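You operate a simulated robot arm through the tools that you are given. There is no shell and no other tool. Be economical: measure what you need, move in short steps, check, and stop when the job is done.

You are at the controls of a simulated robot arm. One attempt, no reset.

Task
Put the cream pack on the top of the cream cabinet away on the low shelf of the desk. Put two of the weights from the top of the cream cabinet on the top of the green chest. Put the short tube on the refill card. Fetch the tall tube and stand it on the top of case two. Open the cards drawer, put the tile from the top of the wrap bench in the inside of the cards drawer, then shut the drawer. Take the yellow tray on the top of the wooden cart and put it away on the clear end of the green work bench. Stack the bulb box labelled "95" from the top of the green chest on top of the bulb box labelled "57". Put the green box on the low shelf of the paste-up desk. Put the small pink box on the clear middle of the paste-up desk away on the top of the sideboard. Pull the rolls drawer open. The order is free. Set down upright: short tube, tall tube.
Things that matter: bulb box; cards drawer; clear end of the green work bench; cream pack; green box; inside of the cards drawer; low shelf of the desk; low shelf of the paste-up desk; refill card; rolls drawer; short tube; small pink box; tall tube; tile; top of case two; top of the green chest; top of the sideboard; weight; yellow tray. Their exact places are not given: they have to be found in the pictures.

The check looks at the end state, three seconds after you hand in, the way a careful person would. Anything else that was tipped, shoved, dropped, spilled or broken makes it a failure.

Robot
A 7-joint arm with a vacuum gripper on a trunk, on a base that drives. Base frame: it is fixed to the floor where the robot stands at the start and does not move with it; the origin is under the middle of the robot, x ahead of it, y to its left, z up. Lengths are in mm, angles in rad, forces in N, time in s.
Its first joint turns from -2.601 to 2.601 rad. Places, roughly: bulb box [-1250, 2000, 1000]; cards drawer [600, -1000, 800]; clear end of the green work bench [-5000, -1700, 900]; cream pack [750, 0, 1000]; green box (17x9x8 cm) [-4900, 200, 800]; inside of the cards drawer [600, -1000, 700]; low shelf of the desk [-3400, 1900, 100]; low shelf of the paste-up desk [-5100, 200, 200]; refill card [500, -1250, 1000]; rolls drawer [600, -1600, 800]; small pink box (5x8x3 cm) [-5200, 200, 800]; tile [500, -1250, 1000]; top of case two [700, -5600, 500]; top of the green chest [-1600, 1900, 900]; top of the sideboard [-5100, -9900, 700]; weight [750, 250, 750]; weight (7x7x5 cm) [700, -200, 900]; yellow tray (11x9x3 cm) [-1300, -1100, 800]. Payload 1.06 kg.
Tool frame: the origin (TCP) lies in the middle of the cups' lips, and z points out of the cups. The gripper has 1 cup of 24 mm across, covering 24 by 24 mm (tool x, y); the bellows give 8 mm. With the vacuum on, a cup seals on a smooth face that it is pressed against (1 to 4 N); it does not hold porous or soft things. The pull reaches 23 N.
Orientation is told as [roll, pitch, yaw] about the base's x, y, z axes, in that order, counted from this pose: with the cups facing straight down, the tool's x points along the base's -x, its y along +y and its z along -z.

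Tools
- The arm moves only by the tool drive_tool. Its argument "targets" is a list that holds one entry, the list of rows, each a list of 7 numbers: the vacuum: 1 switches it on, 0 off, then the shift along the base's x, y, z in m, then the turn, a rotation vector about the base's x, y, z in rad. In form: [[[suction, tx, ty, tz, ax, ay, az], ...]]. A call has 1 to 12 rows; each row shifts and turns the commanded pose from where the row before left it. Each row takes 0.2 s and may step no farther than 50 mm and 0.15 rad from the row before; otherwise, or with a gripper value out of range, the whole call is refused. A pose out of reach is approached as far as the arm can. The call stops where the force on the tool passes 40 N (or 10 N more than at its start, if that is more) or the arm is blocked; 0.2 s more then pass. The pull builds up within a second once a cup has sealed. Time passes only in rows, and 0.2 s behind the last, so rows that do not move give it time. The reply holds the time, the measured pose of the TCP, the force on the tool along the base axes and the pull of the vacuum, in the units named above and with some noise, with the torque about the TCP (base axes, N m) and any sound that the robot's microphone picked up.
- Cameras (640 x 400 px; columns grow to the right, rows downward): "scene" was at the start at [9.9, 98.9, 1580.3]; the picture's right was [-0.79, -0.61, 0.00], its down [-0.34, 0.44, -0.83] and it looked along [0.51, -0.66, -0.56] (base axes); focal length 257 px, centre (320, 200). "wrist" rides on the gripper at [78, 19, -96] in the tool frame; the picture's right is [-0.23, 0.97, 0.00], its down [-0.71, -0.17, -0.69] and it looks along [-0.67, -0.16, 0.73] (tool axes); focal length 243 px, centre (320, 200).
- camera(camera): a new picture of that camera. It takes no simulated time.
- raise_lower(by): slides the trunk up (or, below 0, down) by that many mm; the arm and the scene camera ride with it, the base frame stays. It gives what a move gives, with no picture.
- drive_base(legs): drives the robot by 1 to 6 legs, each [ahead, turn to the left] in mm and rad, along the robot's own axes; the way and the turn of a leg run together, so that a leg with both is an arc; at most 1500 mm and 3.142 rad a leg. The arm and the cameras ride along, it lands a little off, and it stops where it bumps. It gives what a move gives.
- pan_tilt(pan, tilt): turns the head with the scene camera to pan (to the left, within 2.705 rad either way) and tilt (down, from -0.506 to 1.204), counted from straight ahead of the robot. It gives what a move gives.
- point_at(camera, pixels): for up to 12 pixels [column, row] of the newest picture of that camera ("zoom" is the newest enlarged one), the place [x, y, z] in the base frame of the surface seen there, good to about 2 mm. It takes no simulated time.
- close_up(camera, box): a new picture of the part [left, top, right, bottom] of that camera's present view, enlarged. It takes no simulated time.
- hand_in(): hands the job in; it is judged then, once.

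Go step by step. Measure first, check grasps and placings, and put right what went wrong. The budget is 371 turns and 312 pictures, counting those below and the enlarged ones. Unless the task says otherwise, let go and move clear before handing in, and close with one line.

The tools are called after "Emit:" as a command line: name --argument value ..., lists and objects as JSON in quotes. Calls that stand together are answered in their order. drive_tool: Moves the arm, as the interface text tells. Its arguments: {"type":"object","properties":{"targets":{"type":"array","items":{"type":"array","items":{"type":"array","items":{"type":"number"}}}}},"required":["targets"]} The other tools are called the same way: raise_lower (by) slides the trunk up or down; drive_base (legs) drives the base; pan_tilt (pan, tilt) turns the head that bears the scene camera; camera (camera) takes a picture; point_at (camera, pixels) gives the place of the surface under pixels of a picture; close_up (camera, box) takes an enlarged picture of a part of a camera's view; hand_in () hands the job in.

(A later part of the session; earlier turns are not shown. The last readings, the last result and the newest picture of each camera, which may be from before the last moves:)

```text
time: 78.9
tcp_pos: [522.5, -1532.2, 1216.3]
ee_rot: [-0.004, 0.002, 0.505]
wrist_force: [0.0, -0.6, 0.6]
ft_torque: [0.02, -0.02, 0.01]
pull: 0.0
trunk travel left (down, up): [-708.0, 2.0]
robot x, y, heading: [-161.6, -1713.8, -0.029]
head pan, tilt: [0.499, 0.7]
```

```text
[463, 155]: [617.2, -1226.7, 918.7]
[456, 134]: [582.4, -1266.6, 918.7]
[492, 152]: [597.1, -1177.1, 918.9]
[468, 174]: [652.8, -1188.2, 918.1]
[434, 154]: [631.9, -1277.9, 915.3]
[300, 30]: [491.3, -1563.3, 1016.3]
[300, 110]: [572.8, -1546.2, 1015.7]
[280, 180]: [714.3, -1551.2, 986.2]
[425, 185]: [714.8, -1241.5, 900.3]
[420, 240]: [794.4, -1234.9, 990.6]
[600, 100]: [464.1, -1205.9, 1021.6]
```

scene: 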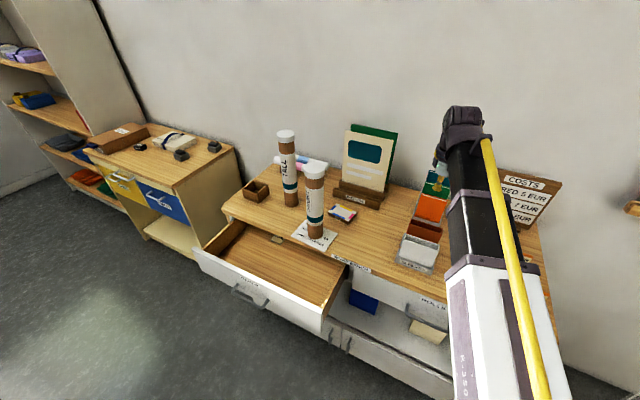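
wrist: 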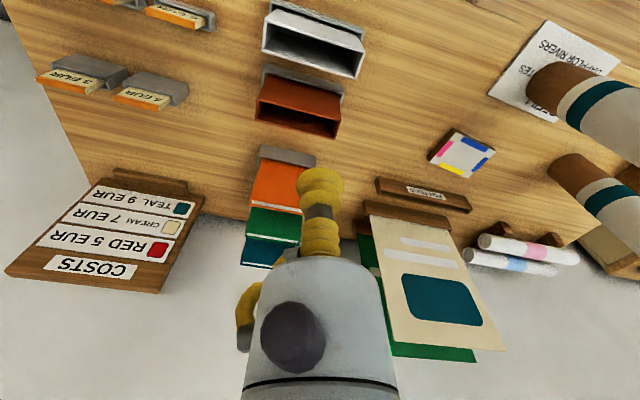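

Tile centre (616,-1227), top z 918. Move above it.

Emit:
drive_tool --targets '[[[0, 0.0134, 0.0436, 0, 0, 0, 0.04], [0, 0.0134, 0.0436, 0, 0, 0, 0.04], [0, 0.0134, 0.0436, 0, 0, 0, 0.04], [0, 0.0134, 0.0436, 0, 0, 0, 0.04], [0, 0.0134, 0.0436, 0, 0, 0, 0.04], [0, 0.0134, 0.0436, 0, 0, 0, 0.04], [0, 0.0134, 0.0436, 0, 0, 0, 0.04], [0, 0, 0, -0.04, 0, 0, 0], [0, 0, 0, -0.04, 0, 0, 0], [0, 0, 0, -0.04, 0, 0, 0], [0, 0, 0, 0, 0, 0, 0]]]'

Emit:
pan_tilt --pan 0.5 --tilt 0.5

Emit:
camera --camera "scene"

```text
time: 81.3
tcp_pos: [616.0, -1227.0, 1094.1]
ee_rot: [-0.002, -0.002, 0.785]
wrist_force: [0.7, 0.8, -0.3]
ft_torque: [0.0, 0.0, 0.0]
pull: 0.1
trunk travel left (down, up): [-708.0, 2.0]
robot x, y, heading: [-161.6, -1713.0, -0.027]
head pan, tilt: [0.499, 0.7]
```

```text
time: 82.0
tcp_pos: [616.2, -1227.3, 1096.7]
ee_rot: [-0.003, 0.001, 0.786]
wrist_force: [0.6, 0.1, 0.2]
ft_torque: [-0.01, 0.01, -0.01]
pull: 0.0
trunk travel left (down, up): [-708.0, 2.0]
robot x, y, heading: [-160.6, -1709.1, -0.026]
head pan, tilt: [0.499, 0.499]
```

```text
279 pictures are left
```

scene: 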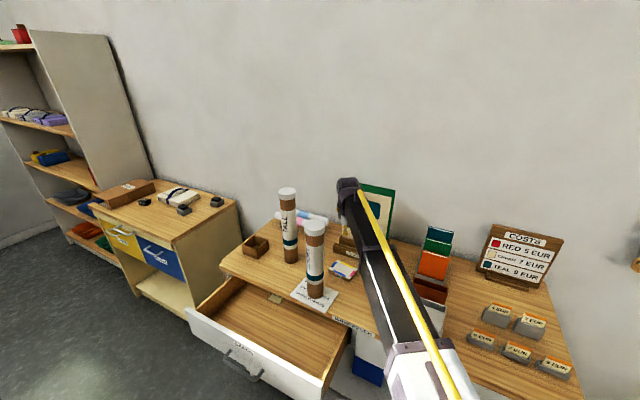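

Clear of the tube. Descend and seal on the tile.

Emit:
drive_tool --targets '[[[0, 0, 0, -0.045, 0, 0, 0], [0, 0, 0, -0.045, 0, 0, 0], [0, 0, 0, -0.045, 0, 0, 0], [1, 0, 0, -0.03, 0, 0, 0], [1, 0, 0, -0.009, 0, 0, 0], [1, 0, 0, -0.004, 0, 0, 0], [1, 0, 0, -0.002, 0, 0, 0], [1, 0, 0, 0, 0, 0, 0], [1, 0, 0, 0, 0, 0, 0], [1, 0, 0, 0, 0, 0, 0], [1, 0, 0, 0, 0, 0, 0]]]'

```text
time: 84.4
tcp_pos: [616.3, -1227.2, 917.4]
ee_rot: [-0.002, 0.0, 0.785]
wrist_force: [3.8, 1.2, 8.5]
ft_torque: [0.01, 0.03, -0.03]
pull: 23.0
trunk travel left (down, up): [-708.0, 2.0]
robot x, y, heading: [-164.3, -1711.5, -0.025]
head pan, tilt: [0.499, 0.499]
```

Sealed. Lift, and measure the drawer interior.

Emit:
drive_tool --targets '[[[1, 0, 0, 0.02, 0, 0, 0], [1, 0, 0, 0.04, 0, 0, 0], [1, 0, 0, 0.045, 0, 0, 0], [1, 0, 0, 0.045, 0, 0, 0], [1, -0.032, -0.036, 0.01, 0, 0, -0.03], [1, -0.032, -0.036, 0, 0, 0, -0.03], [1, -0.032, -0.036, 0, 0, 0, -0.03], [1, -0.032, -0.036, 0, 0, 0, -0.03], [1, 0, 0, 0, 0, 0, 0]]]'

Emit:
camera --camera "scene"

Emit:
point_at --camera "scene" --pixels '[[270, 310], [290, 340], [320, 340], [260, 350], [300, 370], [230, 290], [205, 318], [315, 385], [345, 325]]'

```text
time: 86.4
tcp_pos: [488.5, -1372.0, 1076.4]
ee_rot: [-0.003, 0.0, 0.665]
wrist_force: [0.4, 0.4, -0.8]
ft_torque: [0.0, 0.02, 0.0]
pull: 22.9
trunk travel left (down, up): [-708.0, 2.0]
robot x, y, heading: [-162.0, -1710.6, -0.025]
head pan, tilt: [0.499, 0.499]
```

```text
278 pictures are left
```

scene: 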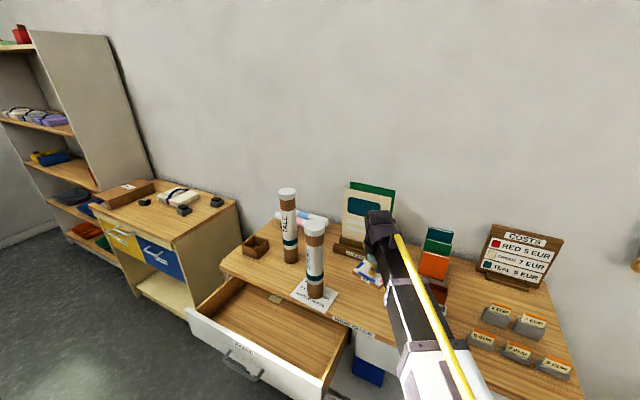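

```text
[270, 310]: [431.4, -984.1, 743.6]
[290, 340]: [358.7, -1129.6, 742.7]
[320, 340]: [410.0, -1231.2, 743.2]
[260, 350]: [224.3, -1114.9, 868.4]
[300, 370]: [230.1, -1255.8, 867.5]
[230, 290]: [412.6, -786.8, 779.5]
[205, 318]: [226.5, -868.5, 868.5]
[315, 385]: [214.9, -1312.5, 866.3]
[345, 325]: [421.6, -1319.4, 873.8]
```

Drawer floor z≈743. Move around the front of the bench to above (335,-1190) turning yaw so the camera stays inside the drawer.

Emit:
drive_tool --targets '[[[1, -0.037, 0.008, 0, 0, 0, 0.06], [1, -0.037, 0.008, 0, 0, 0, 0.06], [1, -0.037, 0.008, 0, 0, 0, 0.06], [1, -0.037, 0.008, 0, 0, 0, 0.06], [1, -0.0015, 0.0375, 0, 0, 0, 0.08], [1, -0.0015, 0.0375, 0, 0, 0, 0.08], [1, -0.0015, 0.0375, 0, 0, 0, 0.08], [1, -0.0015, 0.0375, 0, 0, 0, 0.08], [1, 0, 0, -0.045, 0, 0, 0], [1, 0, 0, -0.045, 0, 0, 0], [1, 0, 0, 0, 0, 0, 0]]]'

Emit:
camera --camera "scene"

Emit:
camera --camera "wrist"

```text
time: 88.8
tcp_pos: [333.7, -1189.0, 987.3]
ee_rot: [-0.002, 0.001, 1.225]
wrist_force: [0.0, -0.1, -0.8]
ft_torque: [0.02, 0.03, -0.05]
pull: 23.1
trunk travel left (down, up): [-708.0, 2.0]
robot x, y, heading: [-161.4, -1712.2, -0.028]
head pan, tilt: [0.499, 0.499]
```

```text
277 pictures are left
```

scene: 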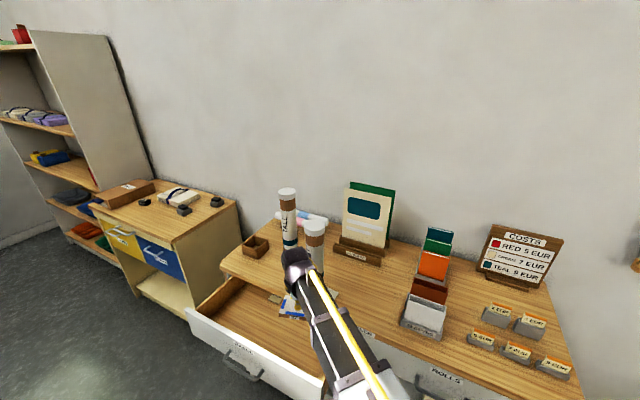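

```text
276 pictures are left
```

wrist: 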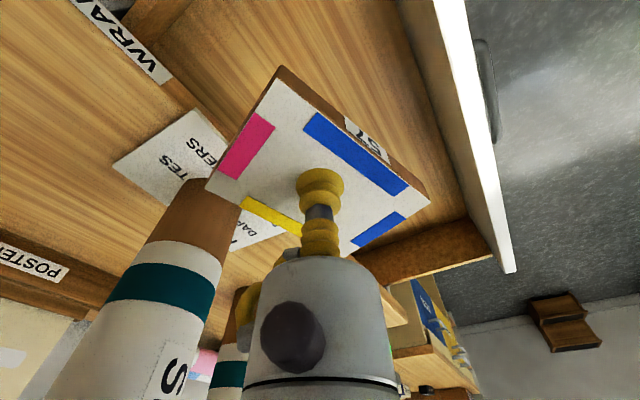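

Tile hangs clear over the open drawer. Lower it in.

Emit:
drive_tool --targets '[[[1, -0.008, 0, -0.045, 0, 0, 0], [1, 0, 0, -0.045, 0, 0, 0], [1, 0, 0, -0.045, 0, 0, 0], [1, 0, 0, -0.045, 0, 0, 0], [1, 0, 0, -0.025, 0, 0, 0], [1, 0, 0, -0.013, 0, 0, 0], [1, 0, 0, -0.005, 0, 0, 0], [1, 0, 0, -0.003, 0, 0, 0], [1, 0, 0, 0, 0, 0, 0]]]'

```text
time: 90.8
tcp_pos: [325.2, -1188.8, 760.1]
ee_rot: [-0.003, -0.003, 1.224]
wrist_force: [-0.6, -0.6, -0.6]
ft_torque: [-0.01, 0.0, 0.0]
pull: 22.7
trunk travel left (down, up): [-708.0, 2.0]
robot x, y, heading: [-160.8, -1711.6, -0.028]
head pan, tilt: [0.499, 0.499]
```

Emit:
drive_tool --targets '[[[1, 0, 0, -0.003, 0, 0, 0], [1, 0, 0, -0.003, 0, 0, 0], [1, 0, 0, -0.002, 0, 0, 0], [1, 0, 0, 0, 0, 0, 0]]]'

```text
time: 91.8
tcp_pos: [324.5, -1189.6, 753.5]
ee_rot: [-0.001, -0.002, 1.226]
wrist_force: [1.2, 5.7, 18.8]
ft_torque: [0.0, 0.03, -0.01]
pull: 22.5
trunk travel left (down, up): [-708.0, 2.0]
robot x, y, heading: [-161.9, -1709.0, -0.029]
head pan, tilt: [0.499, 0.499]
```

The tile now touches the drawer floor (18.8 N). Release and rise.

Emit:
drive_tool --targets '[[[1, 0, 0, 0.003, 0, 0, 0], [0, 0, 0, 0, 0, 0, 0], [0, 0, 0, 0, 0, 0, 0], [0, 0, 0, 0, 0, 0, 0], [0, 0, 0, 0.01, 0, 0, 0], [0, 0, 0, 0.045, 0, 0, 0], [0, 0, 0, 0.045, 0, 0, 0], [0, 0, 0, 0.045, 0, 0, 0], [0, 0, 0, 0.045, 0, 0, 0], [0, 0, 0, 0.045, 0, 0, 0], [0, 0, 0, 0.045, 0, 0, 0], [0, 0, 0, 0, 0, 0, 0]]]'

Emit:
camera --camera "wrist"

```text
time: 94.4
tcp_pos: [324.1, -1190.2, 1035.9]
ee_rot: [-0.001, 0.0, 1.226]
wrist_force: [-0.5, 0.4, -0.2]
ft_torque: [0.0, -0.01, 0.04]
pull: 0.1
trunk travel left (down, up): [-708.0, 2.0]
robot x, y, heading: [-159.8, -1712.2, -0.024]
head pan, tilt: [0.499, 0.499]
```

```text
275 pictures are left
```

wrist: 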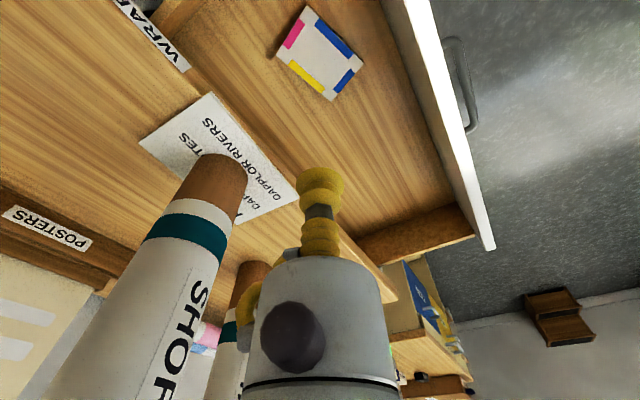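

The tile lies in the drawer. Next the rolls drawer: raise the tool, back away, square the heading.

Emit:
drive_tool --targets '[[[0, -0.01, 0, 0.045, 0, 0, -0.1], [0, 0, 0, 0.045, 0, 0, -0.1], [0, 0, 0, 0.045, 0, 0, -0.1], [0, 0, 0, 0.03, 0, 0, 0]]]'

Emit:
drive_base --legs '[[-330, 0.026]]'

```text
time: 95.4
tcp_pos: [316.7, -1190.3, 1200.6]
ee_rot: [-0.002, 0.001, 0.922]
wrist_force: [0.9, 0.5, -0.7]
ft_torque: [0.03, -0.01, -0.03]
pull: 0.0
trunk travel left (down, up): [-708.0, 2.0]
robot x, y, heading: [-162.7, -1713.0, -0.03]
head pan, tilt: [0.499, 0.499]
```

```text
time: 97.6
tcp_pos: [-33.4, -1174.1, 1199.5]
ee_rot: [-0.002, 0.0, 0.953]
wrist_force: [0.6, -0.3, -0.1]
ft_torque: [0.03, 0.01, -0.03]
pull: 0.1
trunk travel left (down, up): [-708.0, 2.0]
robot x, y, heading: [-498.6, -1705.2, -0.001]
head pan, tilt: [0.499, 0.499]
```

Move the tool to the ready place and tilt horizontal as before.

Emit:
drive_tool --targets '[[[0, 0.0221, -0.0414, 0, 0, 0, -0.053], [0, 0.0221, -0.0414, 0, 0, 0, -0.053], [0, 0.0221, -0.0414, 0, 0, 0, -0.053], [0, 0.0221, -0.0414, 0, 0, 0, -0.053], [0, 0.0221, -0.0414, 0, 0, 0, -0.053], [0, 0.0221, -0.0414, 0, 0, 0, -0.053], [0, 0.0221, -0.0414, 0, 0, 0, -0.053], [0, 0.0221, -0.0414, 0, 0, 0, -0.053], [0, 0, 0, 0, 0, 0, 0]]]'

Emit:
drive_tool --targets '[[[0, -0.005, 0, -0.02, 0, -0.143, 0], [0, -0.005, 0, -0.02, 0, -0.143, 0], [0, -0.005, 0, -0.02, 0, -0.143, 0], [0, 0, 0, -0.02, 0, -0.143, 0], [0, 0, 0, -0.02, 0, -0.143, 0], [0, 0, 0, -0.02, 0, -0.143, 0], [0, 0, 0, -0.02, 0, -0.143, 0], [0, 0, 0, -0.02, 0, -0.143, 0], [0, 0, 0, -0.02, 0, -0.143, 0], [0, 0, 0, -0.02, 0, -0.143, 0], [0, 0, 0, -0.02, 0, -0.141, 0], [0, 0, 0, 0, 0, 0, 0]]]'

Emit:
raise_lower --by -185

Emit:
pan_tilt --pan 0.1 --tilt 0.6

Emit:
camera --camera "scene"

```text
time: 99.6
tcp_pos: [143.9, -1505.9, 1199.5]
ee_rot: [-0.002, -0.001, 0.528]
wrist_force: [0.9, -1.2, 1.4]
ft_torque: [-0.02, 0.0, 0.04]
pull: 0.1
trunk travel left (down, up): [-708.0, 2.0]
robot x, y, heading: [-492.6, -1706.3, -0.0]
head pan, tilt: [0.499, 0.499]
```

```text
time: 102.2
tcp_pos: [155.1, -1491.7, 977.8]
ee_rot: [-1.573, -1.044, 1.571]
wrist_force: [-0.3, 0.2, 0.2]
ft_torque: [-0.03, 0.0, 0.0]
pull: 0.0
out of reach, approached as far as the arm can: row 6, 7, 8
trunk travel left (down, up): [-708.0, 2.0]
robot x, y, heading: [-497.4, -1706.0, 0.0]
head pan, tilt: [0.499, 0.499]
```

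```text
time: 104.3
tcp_pos: [155.3, -1491.7, 792.8]
ee_rot: [-1.572, -1.044, 1.569]
wrist_force: [-0.3, 1.0, -0.9]
ft_torque: [-0.01, 0.01, -0.01]
pull: 0.2
trunk travel left (down, up): [-523.0, 187.0]
robot x, y, heading: [-497.2, -1707.9, 0.002]
head pan, tilt: [0.499, 0.499]
```

```text
time: 105.1
tcp_pos: [156.4, -1492.0, 792.7]
ee_rot: [-1.571, -1.044, 1.569]
wrist_force: [-0.2, 0.9, 0.1]
ft_torque: [0.04, -0.03, 0.0]
pull: 0.0
trunk travel left (down, up): [-523.0, 187.0]
robot x, y, heading: [-495.6, -1705.9, -0.001]
head pan, tilt: [0.099, 0.6]
```

```text
274 pictures are left
```

scene: 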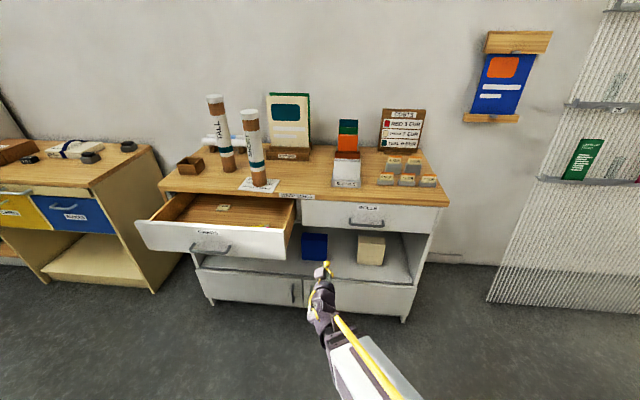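

Measure the rolls drawer face and handle.

Emit:
point_at --camera "scene" --pixels '[[325, 215], [335, 222], [349, 221], [366, 225], [384, 222], [420, 218], [225, 208], [240, 212], [215, 240]]'

Emit:
close_up --camera "scene" --box '[130, 170, 450, 330]'

```text
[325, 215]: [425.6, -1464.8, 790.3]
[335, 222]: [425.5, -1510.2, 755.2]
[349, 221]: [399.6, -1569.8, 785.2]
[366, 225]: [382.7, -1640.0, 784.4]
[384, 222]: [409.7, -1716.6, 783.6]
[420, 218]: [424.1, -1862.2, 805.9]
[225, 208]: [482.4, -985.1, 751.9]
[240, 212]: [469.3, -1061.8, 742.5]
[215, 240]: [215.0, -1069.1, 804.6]
```

```text
2.00 times, centred on (290, 250) of scene
```

zoom: 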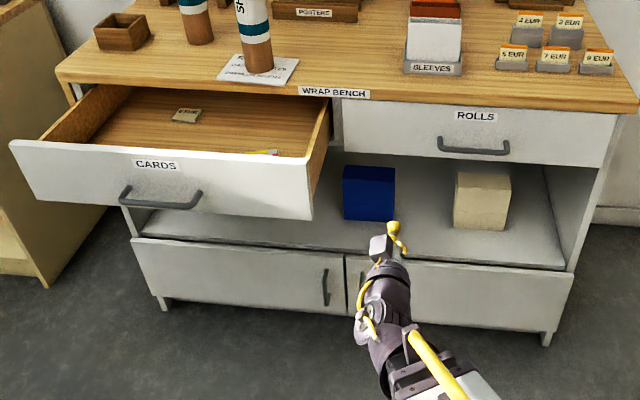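

Drive forward so the cup comes near the ROLLS face, then press and seal.

Emit:
drive_base --legs '[[225, 0]]'

Emit:
drive_tool --targets '[[[0, 0, 0, 0, 0, 0, 0]]]'

```text
time: 106.9
tcp_pos: [383.1, -1493.3, 792.9]
ee_rot: [-1.571, -1.042, 1.569]
wrist_force: [0.1, 0.4, 0.4]
ft_torque: [-0.01, 0.01, 0.02]
pull: 0.1
trunk travel left (down, up): [-523.0, 187.0]
robot x, y, heading: [-265.9, -1708.3, 0.002]
head pan, tilt: [0.099, 0.6]
```

```text
time: 107.3
tcp_pos: [381.9, -1492.2, 791.6]
ee_rot: [-1.57, -1.044, 1.569]
wrist_force: [-0.5, 0.1, 1.6]
ft_torque: [0.01, 0.0, -0.02]
pull: 0.1
trunk travel left (down, up): [-523.0, 187.0]
robot x, y, heading: [-267.5, -1705.2, -0.001]
head pan, tilt: [0.099, 0.6]
```

Emit:
drive_tool --targets '[[[0, 0.034, 0, -0.005, 0, 0, 0], [1, 0.006, 0, 0, 0, 0, 0], [1, 0.003, 0, 0, 0, 0, 0], [1, 0.002, 0, 0, 0, 0, 0], [1, 0, 0, 0, 0, 0, 0], [1, 0, 0, 0, 0, 0, 0], [1, 0, 0, 0, 0, 0, 0]]]'

```text
time: 108.9
tcp_pos: [429.2, -1490.7, 787.4]
ee_rot: [-1.57, -1.045, 1.567]
wrist_force: [-13.0, -0.5, -12.9]
ft_torque: [0.1, -0.12, 0.06]
pull: 23.8
trunk travel left (down, up): [-523.0, 187.0]
robot x, y, heading: [-271.0, -1706.7, -0.0]
head pan, tilt: [0.099, 0.6]
```

Sealed. Pull by backing up 220 mm.

Emit:
drive_base --legs '[[-80, 0], [-140, 0]]'

Emit:
camera --camera "scene"

```text
time: 110.8
tcp_pos: [208.0, -1492.3, 788.8]
ee_rot: [-1.573, -1.043, 1.567]
wrist_force: [-0.2, 1.5, -4.7]
ft_torque: [0.01, -0.03, 0.01]
pull: 22.6
trunk travel left (down, up): [-523.0, 187.0]
robot x, y, heading: [-494.1, -1706.3, -0.003]
head pan, tilt: [0.099, 0.6]
```

```text
272 pictures are left
```

scene: 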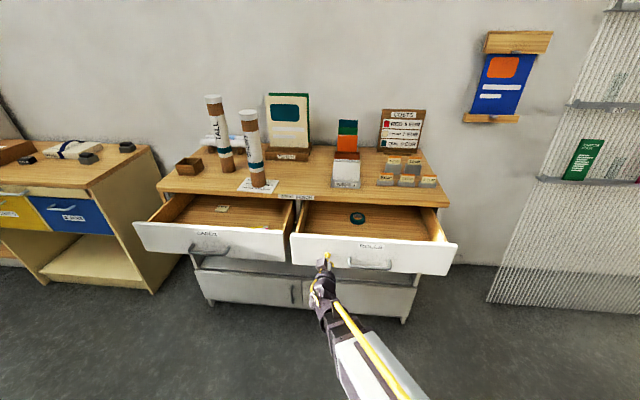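

Rolls drawer is open. Release, back away, raise, and move over to the cards drawer to shut it.

Emit:
drive_tool --targets '[[[0, 0, 0, 0, 0, 0, 0], [0, 0, 0, 0, 0, 0, 0], [0, 0, 0, 0, 0, 0, 0], [0, -0.01, 0, 0, 0, 0, 0], [0, -0.03, 0, 0, 0, 0, 0], [0, 0, 0, 0, 0, 0, 0]]]'

Emit:
drive_base --legs '[[-130, 0]]'

Emit:
pan_tilt --pan -1.3 --tilt 0.6

Emit:
camera --camera "scene"

```text
time: 112.2
tcp_pos: [167.3, -1493.4, 788.7]
ee_rot: [-1.572, -1.044, 1.569]
wrist_force: [-0.2, 0.2, -0.2]
ft_torque: [0.03, 0.01, -0.01]
pull: 0.0
trunk travel left (down, up): [-523.0, 187.0]
robot x, y, heading: [-487.3, -1706.8, -0.002]
head pan, tilt: [0.099, 0.6]
```

```text
time: 113.5
tcp_pos: [35.8, -1490.9, 788.4]
ee_rot: [-1.57, -1.045, 1.569]
wrist_force: [0.1, 0.1, -0.4]
ft_torque: [0.04, 0.01, 0.0]
pull: 0.0
trunk travel left (down, up): [-523.0, 187.0]
robot x, y, heading: [-621.7, -1706.9, -0.001]
head pan, tilt: [0.099, 0.6]
```

```text
time: 115.1
tcp_pos: [35.5, -1492.8, 787.3]
ee_rot: [-1.571, -1.044, 1.568]
wrist_force: [0.7, -0.5, 0.2]
ft_torque: [-0.01, -0.01, -0.03]
pull: 0.0
trunk travel left (down, up): [-523.0, 187.0]
robot x, y, heading: [-623.6, -1707.3, -0.0]
head pan, tilt: [-1.3, 0.6]
```

```text
271 pictures are left
```

scene: 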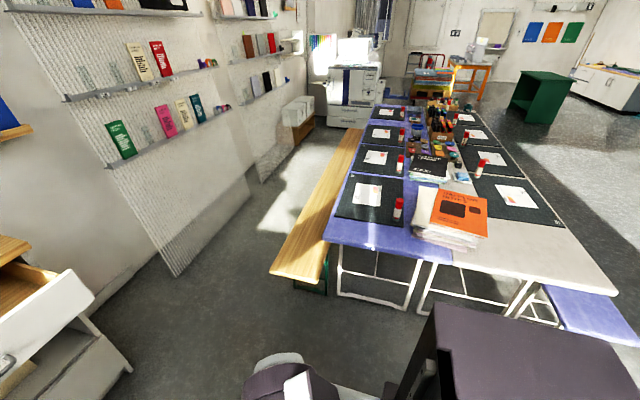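

Emit:
point_at --camera "scene" --pixels '[[340, 240], [540, 260], [610, 285], [300, 275], [460, 215], [420, 90], [470, 75], [540, 75], [610, 70]]'

```text
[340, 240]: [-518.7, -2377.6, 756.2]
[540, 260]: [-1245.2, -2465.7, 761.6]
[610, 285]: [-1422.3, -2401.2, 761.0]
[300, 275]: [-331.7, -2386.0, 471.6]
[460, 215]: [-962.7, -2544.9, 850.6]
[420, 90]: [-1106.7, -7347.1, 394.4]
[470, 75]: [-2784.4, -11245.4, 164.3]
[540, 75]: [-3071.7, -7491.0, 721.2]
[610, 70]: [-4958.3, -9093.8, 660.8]
```

Raise the trunk, then swing right, reverse 590, and swing back to face the cards drawer.

Emit:
raise_lower --by 185

Emit:
drive_base --legs '[[0, -1.571], [-590, 0], [0, 1.571]]'

Emit:
raise_lower --by -185

Emit:
pan_tilt --pan 0.1 --tilt 0.6

Emit:
camera --camera "scene"

```text
time: 117.1
tcp_pos: [35.8, -1491.7, 973.3]
ee_rot: [-1.573, -1.044, 1.569]
wrist_force: [-0.2, -0.4, 0.4]
ft_torque: [0.01, -0.03, 0.01]
pull: 0.1
trunk travel left (down, up): [-708.0, 2.0]
robot x, y, heading: [-621.4, -1704.8, 0.002]
head pan, tilt: [-1.3, 0.6]
```

```text
time: 128.1
tcp_pos: [32.8, -899.6, 973.3]
ee_rot: [-1.571, -1.045, 1.57]
wrist_force: [0.5, -0.5, 0.6]
ft_torque: [0.01, -0.02, -0.01]
pull: 0.0
trunk travel left (down, up): [-708.0, 2.0]
robot x, y, heading: [-625.0, -1114.4, 0.002]
head pan, tilt: [-1.3, 0.6]
```

```text
time: 130.1
tcp_pos: [32.9, -898.9, 788.3]
ee_rot: [-1.572, -1.043, 1.57]
wrist_force: [1.0, -0.5, 0.7]
ft_torque: [0.01, -0.01, -0.02]
pull: 0.1
trunk travel left (down, up): [-523.0, 187.0]
robot x, y, heading: [-625.3, -1116.8, -0.0]
head pan, tilt: [-1.3, 0.6]
```

```text
time: 131.6
tcp_pos: [30.8, -898.9, 789.0]
ee_rot: [-1.571, -1.044, 1.571]
wrist_force: [0.0, 0.1, 1.7]
ft_torque: [0.01, -0.01, 0.02]
pull: 0.0
trunk travel left (down, up): [-523.0, 187.0]
robot x, y, heading: [-627.3, -1117.9, 0.003]
head pan, tilt: [0.099, 0.6]
```

```text
270 pictures are left
```

scene: 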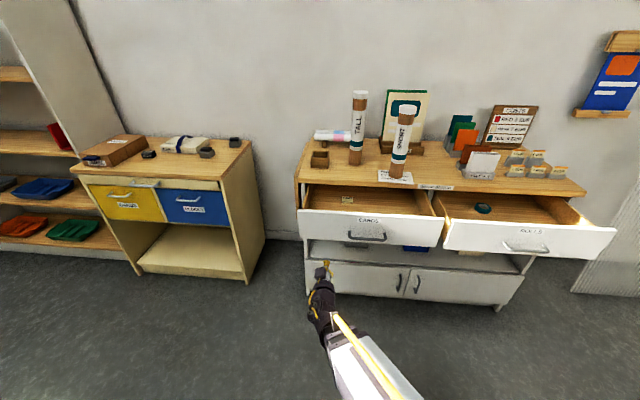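

Push the cards drawer: drive forward until near, then on.

Emit:
drive_base --legs '[[178, 0], [100, 0], [95, 0]]'

Emit:
camera --camera "scene"

```text
time: 134.6
tcp_pos: [406.1, -898.8, 788.3]
ee_rot: [-1.572, -1.043, 1.571]
wrist_force: [0.3, -0.6, -0.2]
ft_torque: [-0.02, 0.03, 0.03]
pull: 0.0
trunk travel left (down, up): [-523.0, 187.0]
robot x, y, heading: [-253.3, -1114.7, 0.004]
head pan, tilt: [0.099, 0.6]
```

```text
269 pictures are left
```

scene: 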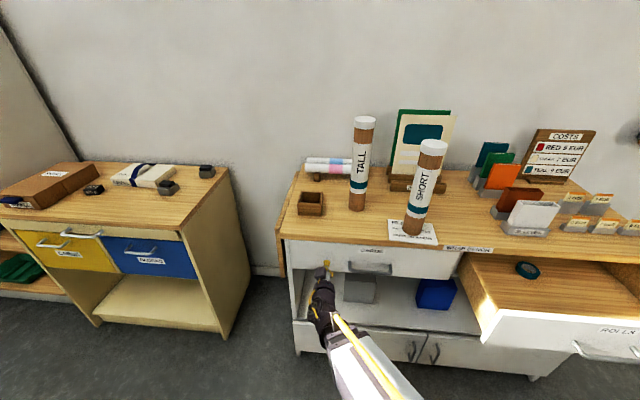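

Nearly shut. Finish with the arm until it stops.

Emit:
drive_tool --targets '[[[0, 0.008, 0, 0, 0, 0, 0], [0, 0.006, 0, 0, 0, 0, 0], [0, 0.005, 0, 0, 0, 0, 0], [0, 0.004, 0, 0, 0, 0, 0], [0, 0.002, 0, 0, 0, 0, 0], [0, 0, 0, 0, 0, 0, 0]]]'

Emit:
close_up --camera "scene" --box '[270, 200, 510, 350]'

Emit:
point_at --camera "zoom" --pixels '[[90, 150], [400, 160], [280, 130]]'

```text
time: 136.0
tcp_pos: [430.0, -900.1, 789.8]
ee_rot: [-1.571, -1.043, 1.571]
wrist_force: [-5.1, -0.3, -0.9]
ft_torque: [-0.02, -0.02, 0.04]
pull: 0.1
trunk travel left (down, up): [-523.0, 187.0]
robot x, y, heading: [-251.0, -1114.0, -0.001]
head pan, tilt: [0.099, 0.6]
```

```text
2.67 times, centred on (390, 275) of scene
```

zoom: 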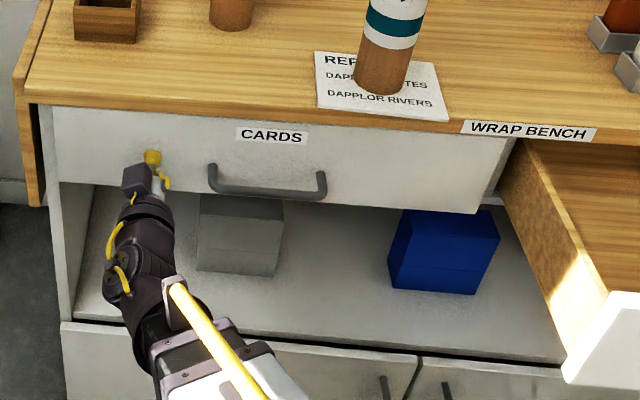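

```text
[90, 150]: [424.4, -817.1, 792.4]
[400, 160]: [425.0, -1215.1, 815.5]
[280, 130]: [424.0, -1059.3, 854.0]
```

Cards drawer is shut (face x=425). Back off and return the tool to vertical for the tall tube.

Emit:
drive_tool --targets '[[[0, -0.03, 0, 0, 0, 0, 0], [0, -0.03, 0, 0, 0, 0, 0]]]'

Emit:
drive_base --legs '[[-60, 0]]'

Emit:
raise_lower --by 185

Emit:
drive_tool --targets '[[[0, 0.01, 0, 0.02, 0, 0.142, 0], [0, 0.01, 0, 0.02, 0, 0.142, 0], [0, 0.01, 0, 0.02, 0, 0.142, 0], [0, 0.01, 0, 0.02, 0, 0.142, 0], [0, 0, 0, 0.03, 0, 0.142, 0], [0, 0, 0, 0.03, 0, 0.142, 0], [0, 0, 0, 0.03, 0, 0.142, 0], [0, 0, 0, 0.03, 0, 0.142, 0], [0, 0, 0, 0.03, 0, 0.142, 0], [0, 0, 0, 0.03, 0, 0.142, 0], [0, 0, 0, 0.03, 0, 0.142, 0], [0, 0, 0, 0.03, 0, 0.01, 0]]]'

```text
time: 136.6
tcp_pos: [371.0, -898.4, 787.4]
ee_rot: [-1.571, -1.045, 1.572]
wrist_force: [0.3, -0.1, -0.5]
ft_torque: [0.02, 0.0, -0.01]
pull: 0.0
trunk travel left (down, up): [-523.0, 187.0]
robot x, y, heading: [-253.3, -1118.4, -0.002]
head pan, tilt: [0.099, 0.6]
```

```text
time: 137.6
tcp_pos: [311.7, -898.1, 788.7]
ee_rot: [-1.57, -1.043, 1.57]
wrist_force: [0.1, 0.6, 0.6]
ft_torque: [-0.02, 0.01, 0.01]
pull: 0.1
trunk travel left (down, up): [-523.0, 187.0]
robot x, y, heading: [-314.1, -1113.5, -0.005]
head pan, tilt: [0.099, 0.6]
```

```text
time: 139.6
tcp_pos: [311.2, -898.2, 973.1]
ee_rot: [-1.57, -1.043, 1.571]
wrist_force: [-0.3, -0.1, -0.2]
ft_torque: [-0.01, 0.0, -0.02]
pull: 0.0
trunk travel left (down, up): [-708.0, 2.0]
robot x, y, heading: [-307.8, -1118.6, -0.001]
head pan, tilt: [0.099, 0.6]
```

```text
time: 142.2
tcp_pos: [354.0, -897.2, 1292.3]
ee_rot: [0.003, 0.004, 0.527]
wrist_force: [0.2, 0.1, 0.2]
ft_torque: [-0.01, -0.02, 0.0]
pull: 0.1
out of reach, approached as far as the arm can: row 2
trunk travel left (down, up): [-708.0, 2.0]
robot x, y, heading: [-310.9, -1114.9, 0.002]
head pan, tilt: [0.099, 0.6]
```

Drive forward 120 and take a wrist picture for the tall tube's cap.

Emit:
drive_base --legs '[[120, 0]]'

Emit:
camera --camera "wrist"

Emit:
camera --camera "scene"

```text
time: 143.5
tcp_pos: [476.2, -897.9, 1292.2]
ee_rot: [0.0, 0.001, 0.525]
wrist_force: [-0.4, 0.1, -0.3]
ft_torque: [0.0, -0.01, -0.02]
pull: 0.0
trunk travel left (down, up): [-708.0, 2.0]
robot x, y, heading: [-190.8, -1116.1, -0.004]
head pan, tilt: [0.099, 0.6]
```

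```text
267 pictures are left
```

wrist: 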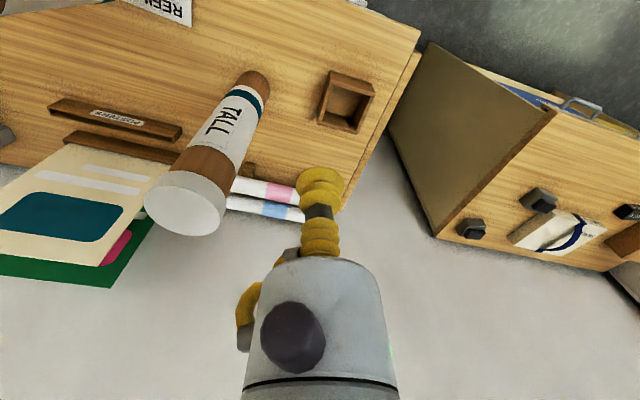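

```text
266 pictures are left
```

scene: 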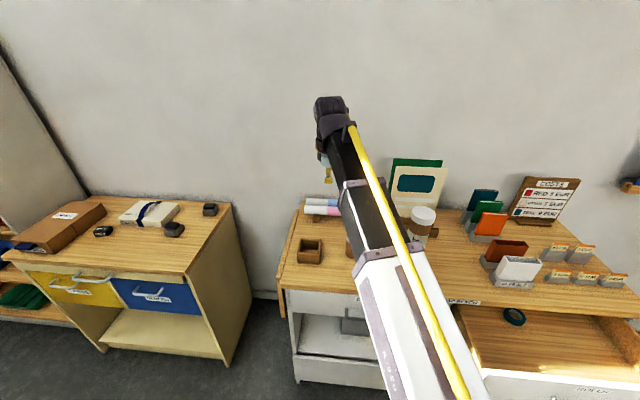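

Measure the tall cap around wrist (183,203).

Emit:
point_at --camera "wrist" --pixels '[[150, 200], [217, 212], [185, 232], [180, 178], [183, 205], [160, 225], [212, 190]]'

```text
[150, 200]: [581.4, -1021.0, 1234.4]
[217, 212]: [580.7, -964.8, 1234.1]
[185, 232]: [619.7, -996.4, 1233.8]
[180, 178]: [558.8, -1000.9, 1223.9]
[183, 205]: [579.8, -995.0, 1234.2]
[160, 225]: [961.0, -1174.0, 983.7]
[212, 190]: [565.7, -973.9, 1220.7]
```

Tall cap centre about (587,-993), top z 1234. Move over, descend, seal.

Emit:
drive_tool --targets '[[[0, 0.0277, -0.0238, 0, 0, 0, 0], [0, 0.0277, -0.0238, 0, 0, 0, 0], [0, 0.0277, -0.0238, 0, 0, 0, 0], [0, 0.0277, -0.0238, 0, 0, 0, 0], [0, 0, 0, -0.035, 0, 0, 0], [1, 0, 0, -0.013, 0, 0, 0], [1, 0, 0, -0.007, 0, 0, 0], [1, 0, 0, -0.004, 0, 0, 0], [1, 0, 0, 0, 0, 0, 0], [1, 0, 0, 0, 0, 0, 0], [1, 0, 0, 0, 0, 0, 0], [1, 0, 0, 0, 0, 0, 0]]]'

```text
time: 146.1
tcp_pos: [584.9, -992.5, 1232.9]
ee_rot: [0.0, 0.002, 0.524]
wrist_force: [-0.6, 0.5, 4.5]
ft_torque: [0.03, 0.02, 0.02]
pull: 22.6
trunk travel left (down, up): [-708.0, 2.0]
robot x, y, heading: [-188.9, -1119.0, -0.005]
head pan, tilt: [0.099, 0.6]
```

Sealed. Lift 55 mm and draw it back off the bench.

Emit:
drive_tool --targets '[[[1, 0, 0, 0.01, 0, 0, 0], [1, 0, 0, 0.02, 0, 0, 0], [1, 0, 0, 0.02, 0, 0, 0], [1, 0, 0, 0.015, 0, 0, 0], [1, -0.03, 0, 0, 0, 0, 0], [1, -0.03, 0, 0, 0, 0, 0], [1, -0.03, 0, 0, 0, 0, 0], [1, 0, 0, 0, 0, 0, 0]]]'

Emit:
drive_base --legs '[[-440, 0]]'

Emit:
pan_tilt --pan -1.571 --tilt 0.35

Emit:
camera --camera "scene"

```text
time: 147.8
tcp_pos: [497.6, -991.3, 1299.1]
ee_rot: [-0.003, -0.006, 0.53]
wrist_force: [6.8, 1.5, -11.9]
ft_torque: [0.05, -0.15, 0.04]
pull: 22.8
trunk travel left (down, up): [-708.0, 2.0]
robot x, y, heading: [-193.8, -1116.0, -0.002]
head pan, tilt: [0.099, 0.6]
stopped in row 8: the force on the tool passed its limit at 43 N (the readings are from after the stop); the commanded pose is now the measured one
```

```text
time: 150.4
tcp_pos: [60.3, -993.8, 1299.5]
ee_rot: [-0.002, -0.005, 0.527]
wrist_force: [11.2, 2.4, -27.6]
ft_torque: [0.19, -0.87, -0.01]
pull: 22.9
trunk travel left (down, up): [-708.0, 2.0]
robot x, y, heading: [-625.1, -1119.0, -0.005]
head pan, tilt: [0.099, 0.6]
```

```text
time: 152.1
tcp_pos: [60.0, -992.6, 1298.8]
ee_rot: [-0.004, -0.004, 0.526]
wrist_force: [8.3, 2.3, -21.8]
ft_torque: [0.13, -0.71, 0.0]
pull: 22.9
trunk travel left (down, up): [-708.0, 2.0]
robot x, y, heading: [-626.4, -1113.7, -0.006]
head pan, tilt: [-1.571, 0.351]
```

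```text
265 pictures are left
```

scene: 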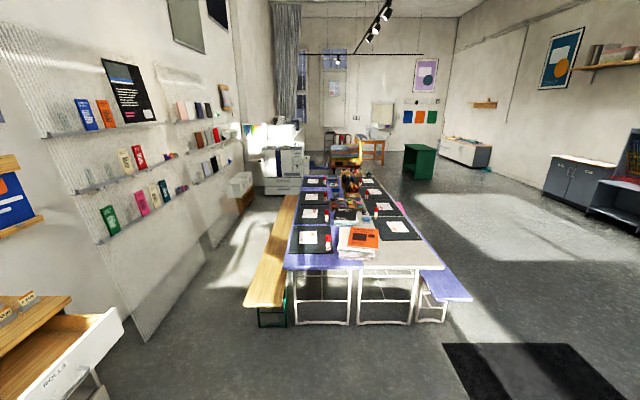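

The force shows the bracket touching the arm at that height. Ease the tool lower and turn yaw.

Emit:
drive_tool --targets '[[[1, 0.01, 0, -0.02, 0, 0, 0], [1, 0.01, 0, -0.02, 0, 0, 0.05], [1, 0, 0, -0.01, 0, 0, 0.1], [1, 0, 0, 0, 0, 0, 0.1], [1, 0, 0, 0, 0, 0, 0.1], [1, 0, 0, 0, 0, 0, 0.1]]]'

Emit:
camera --camera "wrist"

Emit:
close_up --camera "scene" --box '[220, 80, 480, 240]'

Emit:
point_at --camera "scene" --pixels '[[265, 300], [270, 220], [300, 185], [245, 200], [225, 245], [150, 335], [430, 150], [375, 145], [345, 160], [265, 165], [465, 290], [530, 360]]'

```text
time: 153.5
tcp_pos: [79.5, -992.6, 1248.4]
ee_rot: [-0.002, -0.005, 0.979]
wrist_force: [0.9, 0.6, -1.5]
ft_torque: [-0.03, 0.01, -0.02]
pull: 23.1
trunk travel left (down, up): [-708.0, 2.0]
robot x, y, heading: [-627.3, -1117.1, -0.004]
head pan, tilt: [-1.571, 0.351]
```

```text
264 pictures are left
```

wrist: 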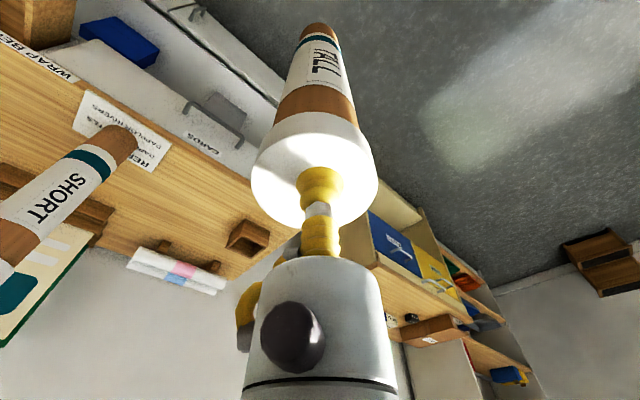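

```text
2.46 times, centred on (350, 160) of scene
```

zoom: 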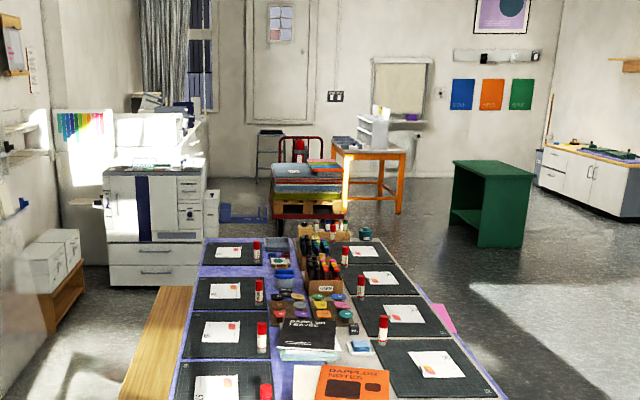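

```text
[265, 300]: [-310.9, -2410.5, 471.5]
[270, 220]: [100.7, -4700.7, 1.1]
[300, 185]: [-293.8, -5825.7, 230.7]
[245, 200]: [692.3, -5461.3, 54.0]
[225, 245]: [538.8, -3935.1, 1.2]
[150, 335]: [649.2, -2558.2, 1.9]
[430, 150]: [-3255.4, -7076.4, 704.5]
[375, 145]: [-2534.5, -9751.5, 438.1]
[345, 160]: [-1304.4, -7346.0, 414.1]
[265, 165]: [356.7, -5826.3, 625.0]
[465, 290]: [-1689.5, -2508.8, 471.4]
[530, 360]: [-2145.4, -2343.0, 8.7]
```

The tube is held with no stray force now. I want the base's footprint: look down.

Emit:
pan_tilt --pan -1.571 --tilt 1.2

Emit:
camera --camera "scene"

Emit:
pan_tilt --pan 0.6 --tilt 1.2

Emit:
camera --camera "scene"

```text
time: 154.7
tcp_pos: [80.2, -993.5, 1247.5]
ee_rot: [-0.002, -0.006, 0.979]
wrist_force: [0.0, 0.0, -1.7]
ft_torque: [-0.01, -0.02, -0.01]
pull: 22.5
trunk travel left (down, up): [-708.0, 2.0]
robot x, y, heading: [-628.0, -1116.1, -0.001]
head pan, tilt: [-1.571, 1.201]
```

```text
262 pictures are left
```

scene: 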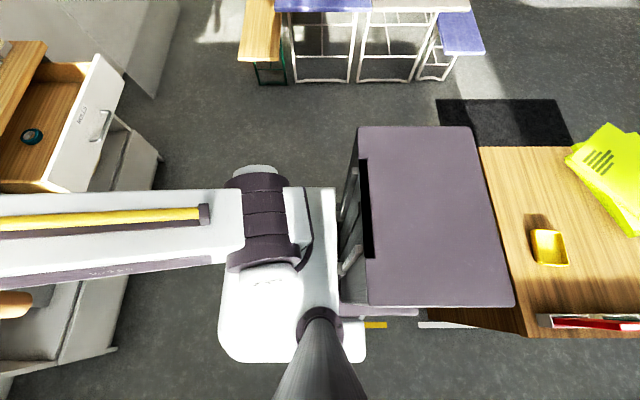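

```text
time: 156.8
tcp_pos: [80.2, -992.2, 1248.3]
ee_rot: [-0.001, -0.005, 0.977]
wrist_force: [-0.6, -0.1, -1.1]
ft_torque: [0.03, -0.01, 0.02]
pull: 22.9
trunk travel left (down, up): [-708.0, 2.0]
robot x, y, heading: [-628.4, -1111.5, -0.001]
head pan, tilt: [0.6, 1.201]
```

```text
261 pictures are left
```

scene: 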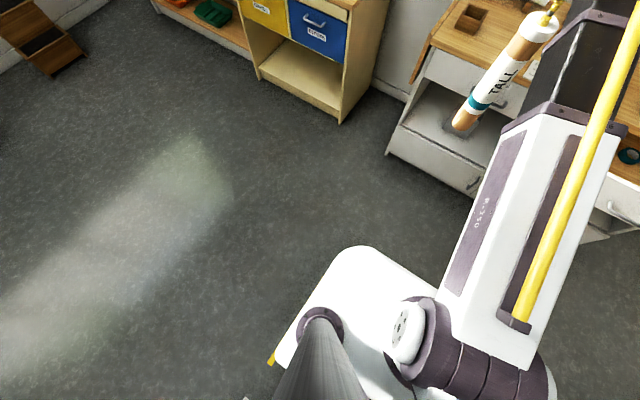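

Emit:
point_at --camera "scene" --pixels '[[360, 252], [430, 275], [280, 358], [310, 300], [250, 300], [500, 120]]'

Emit:
pan_tilt --pan -2.6 --tilt 1.0

Emit:
camera --camera "scene"

```text
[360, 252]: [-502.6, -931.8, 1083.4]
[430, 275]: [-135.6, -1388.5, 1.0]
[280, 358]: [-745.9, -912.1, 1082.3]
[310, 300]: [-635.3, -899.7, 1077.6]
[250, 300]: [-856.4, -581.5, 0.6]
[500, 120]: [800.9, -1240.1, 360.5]
```

```text
time: 159.5
tcp_pos: [79.6, -993.4, 1248.8]
ee_rot: [-0.002, -0.006, 0.977]
wrist_force: [0.4, 0.3, -1.3]
ft_torque: [0.01, 0.02, 0.02]
pull: 23.3
trunk travel left (down, up): [-708.0, 2.0]
robot x, y, heading: [-623.9, -1113.9, -0.001]
head pan, tilt: [-2.601, 1.0]
```

```text
260 pictures are left
```

scene: 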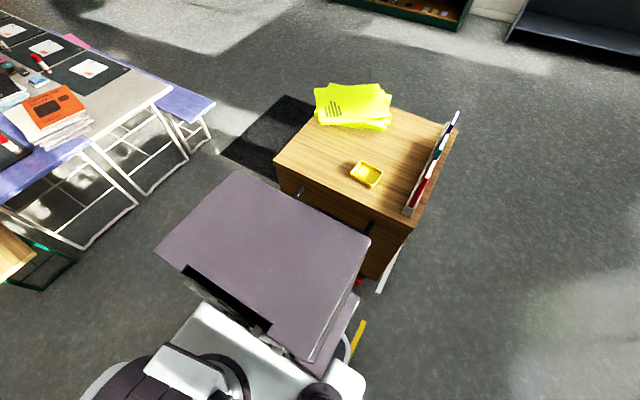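

Cart is close behind; the passage between the rolls drawer and the wooden bench is about 690 mm wide. I'll swing the arm to the right first so the tube points along -y while I thread it.

Emit:
drive_tool --targets '[[[1, 0.0, -0.0447, 0, 0, 0, -0.063], [1, 0.0, -0.0447, 0, 0, 0, -0.063], [1, 0.0, -0.0447, 0, 0, 0, -0.063], [1, 0, -0.0447, 0, 0, 0, -0.063], [1, -0.005, -0.0447, 0, 0, 0, -0.063], [1, -0.007, -0.0447, 0, 0, 0, -0.063], [1, -0.01, -0.0447, 0, 0, 0, -0.063], [1, -0.01, -0.0447, 0, 0, 0, -0.063], [1, -0.01, -0.0447, 0, 0, 0, -0.063], [1, 0, 0, 0, 0, 0, 0]]]'

Emit:
drive_base --legs '[[0, -1.17], [755, 0]]'

Emit:
pan_tilt --pan 0.2 --tilt 0.7

Emit:
camera --camera "scene"

```text
time: 161.7
tcp_pos: [38.5, -1395.6, 1248.4]
ee_rot: [-0.001, -0.004, 0.409]
wrist_force: [-0.3, 0.6, -1.7]
ft_torque: [0.05, 0.02, 0.03]
pull: 22.8
trunk travel left (down, up): [-708.0, 2.0]
robot x, y, heading: [-627.8, -1116.6, 0.002]
head pan, tilt: [-2.601, 1.0]
```

```text
time: 168.7
tcp_pos: [-329.4, -2538.0, 1247.4]
ee_rot: [-0.001, -0.006, -0.759]
wrist_force: [-1.4, -0.5, -2.6]
ft_torque: [0.01, -0.01, -0.03]
pull: 22.6
trunk travel left (down, up): [-708.0, 2.0]
robot x, y, heading: [-330.1, -1817.2, -1.172]
head pan, tilt: [-2.601, 1.0]
```

```text
time: 171.2
tcp_pos: [-330.4, -2536.8, 1248.0]
ee_rot: [-0.003, -0.004, -0.759]
wrist_force: [0.0, 0.4, -1.7]
ft_torque: [-0.01, -0.04, 0.02]
pull: 23.2
trunk travel left (down, up): [-708.0, 2.0]
robot x, y, heading: [-328.6, -1812.0, -1.176]
head pan, tilt: [0.201, 0.7]
```

```text
259 pictures are left
```

scene: 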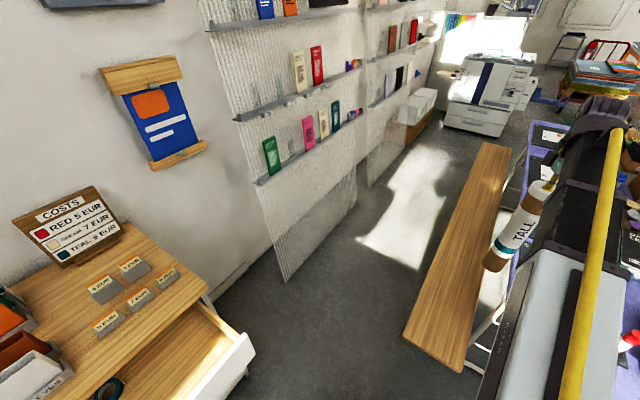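

Emit:
point_at --camera "scene" --pixels '[[255, 350], [200, 300], [405, 335], [480, 145], [285, 280], [350, 205], [265, 183], [360, 110], [380, 185], [440, 110], [400, 120], [445, 100]]'

Emit:
close_up --camera "scene" --box '[360, 60, 520, 160]'

```text
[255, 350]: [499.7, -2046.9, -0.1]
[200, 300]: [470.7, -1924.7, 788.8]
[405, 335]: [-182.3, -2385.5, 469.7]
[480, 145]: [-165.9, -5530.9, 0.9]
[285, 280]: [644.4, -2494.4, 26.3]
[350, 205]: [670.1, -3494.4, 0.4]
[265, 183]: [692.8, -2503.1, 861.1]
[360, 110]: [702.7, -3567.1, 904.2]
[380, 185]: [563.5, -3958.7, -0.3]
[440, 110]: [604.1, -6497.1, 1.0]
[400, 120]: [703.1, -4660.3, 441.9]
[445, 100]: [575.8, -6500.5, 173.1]
```

```text
4.00 times, centred on (440, 110) of scene
```

zoom: 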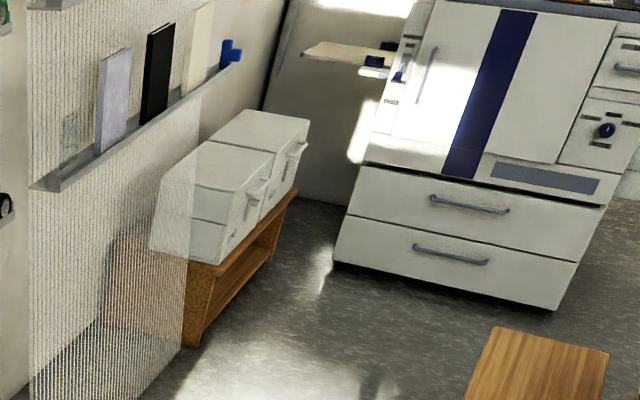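

Aisle spans x≈-182 to 645. Shift 60 mm ahead, turn left to heading -0.62, pass through the gap, and then face -y.

Emit:
drive_base --legs '[[60, 0], [0, 0.553], [600, 0]]'

Emit:
drive_base --legs '[[0, -0.949], [300, 0]]'

Emit:
camera --camera "scene"

```text
time: 176.7
tcp_pos: [561.2, -2840.6, 1248.5]
ee_rot: [-0.002, -0.006, -0.214]
wrist_force: [0.0, -0.3, -0.8]
ft_torque: [0.01, 0.0, -0.02]
pull: 23.0
trunk travel left (down, up): [-708.0, 2.0]
robot x, y, heading: [180.0, -2226.1, -0.625]
head pan, tilt: [0.201, 0.7]
```

```text
time: 179.5
tcp_pos: [-80.1, -2897.1, 1246.5]
ee_rot: [-0.003, -0.003, -1.138]
wrist_force: [-1.4, 0.3, -1.8]
ft_torque: [0.02, -0.06, 0.02]
pull: 22.8
trunk travel left (down, up): [-708.0, 2.0]
robot x, y, heading: [183.1, -2221.2, -1.547]
head pan, tilt: [0.201, 0.7]
stopped in leg 1: the robot was blocked; the commanded pose is now the measured one
```

```text
257 pictures are left
```

scene: 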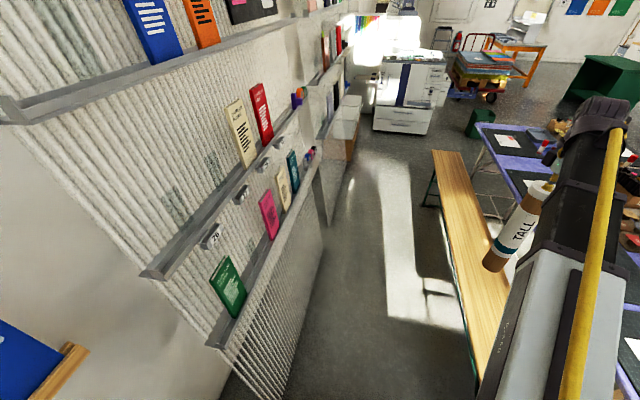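

Blocked just before finishing the turn. I look at what it touched.

Emit:
pan_tilt --pan -0.9 --tilt 1.2

Emit:
camera --camera "scene"

Emit:
pan_tilt --pan 2.3 --tilt 1.0

Emit:
camera --camera "scene"

```text
time: 180.8
tcp_pos: [-80.3, -2896.0, 1247.7]
ee_rot: [-0.002, -0.002, -1.136]
wrist_force: [-0.8, -0.1, -1.3]
ft_torque: [0.01, -0.01, -0.02]
pull: 23.0
trunk travel left (down, up): [-708.0, 2.0]
robot x, y, heading: [183.2, -2222.9, -1.542]
head pan, tilt: [-0.901, 1.201]
```

```text
256 pictures are left
```

scene: 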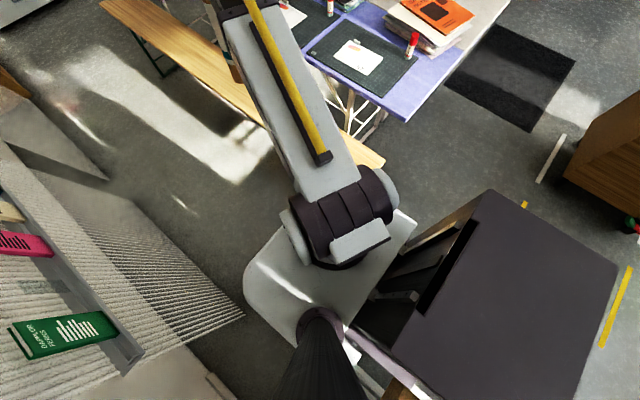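

```text
time: 183.6
tcp_pos: [-80.5, -2897.4, 1248.3]
ee_rot: [-0.002, -0.005, -1.135]
wrist_force: [0.1, -0.4, -1.6]
ft_torque: [0.05, 0.02, 0.02]
pull: 23.2
trunk travel left (down, up): [-708.0, 2.0]
robot x, y, heading: [186.8, -2224.3, -1.55]
head pan, tilt: [2.3, 1.0]
```

```text
255 pictures are left
```

scene: 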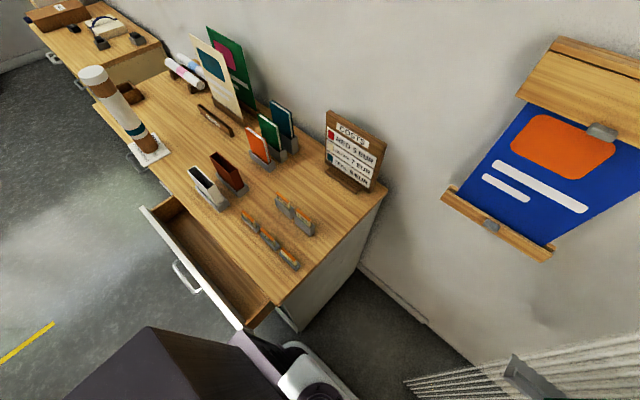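

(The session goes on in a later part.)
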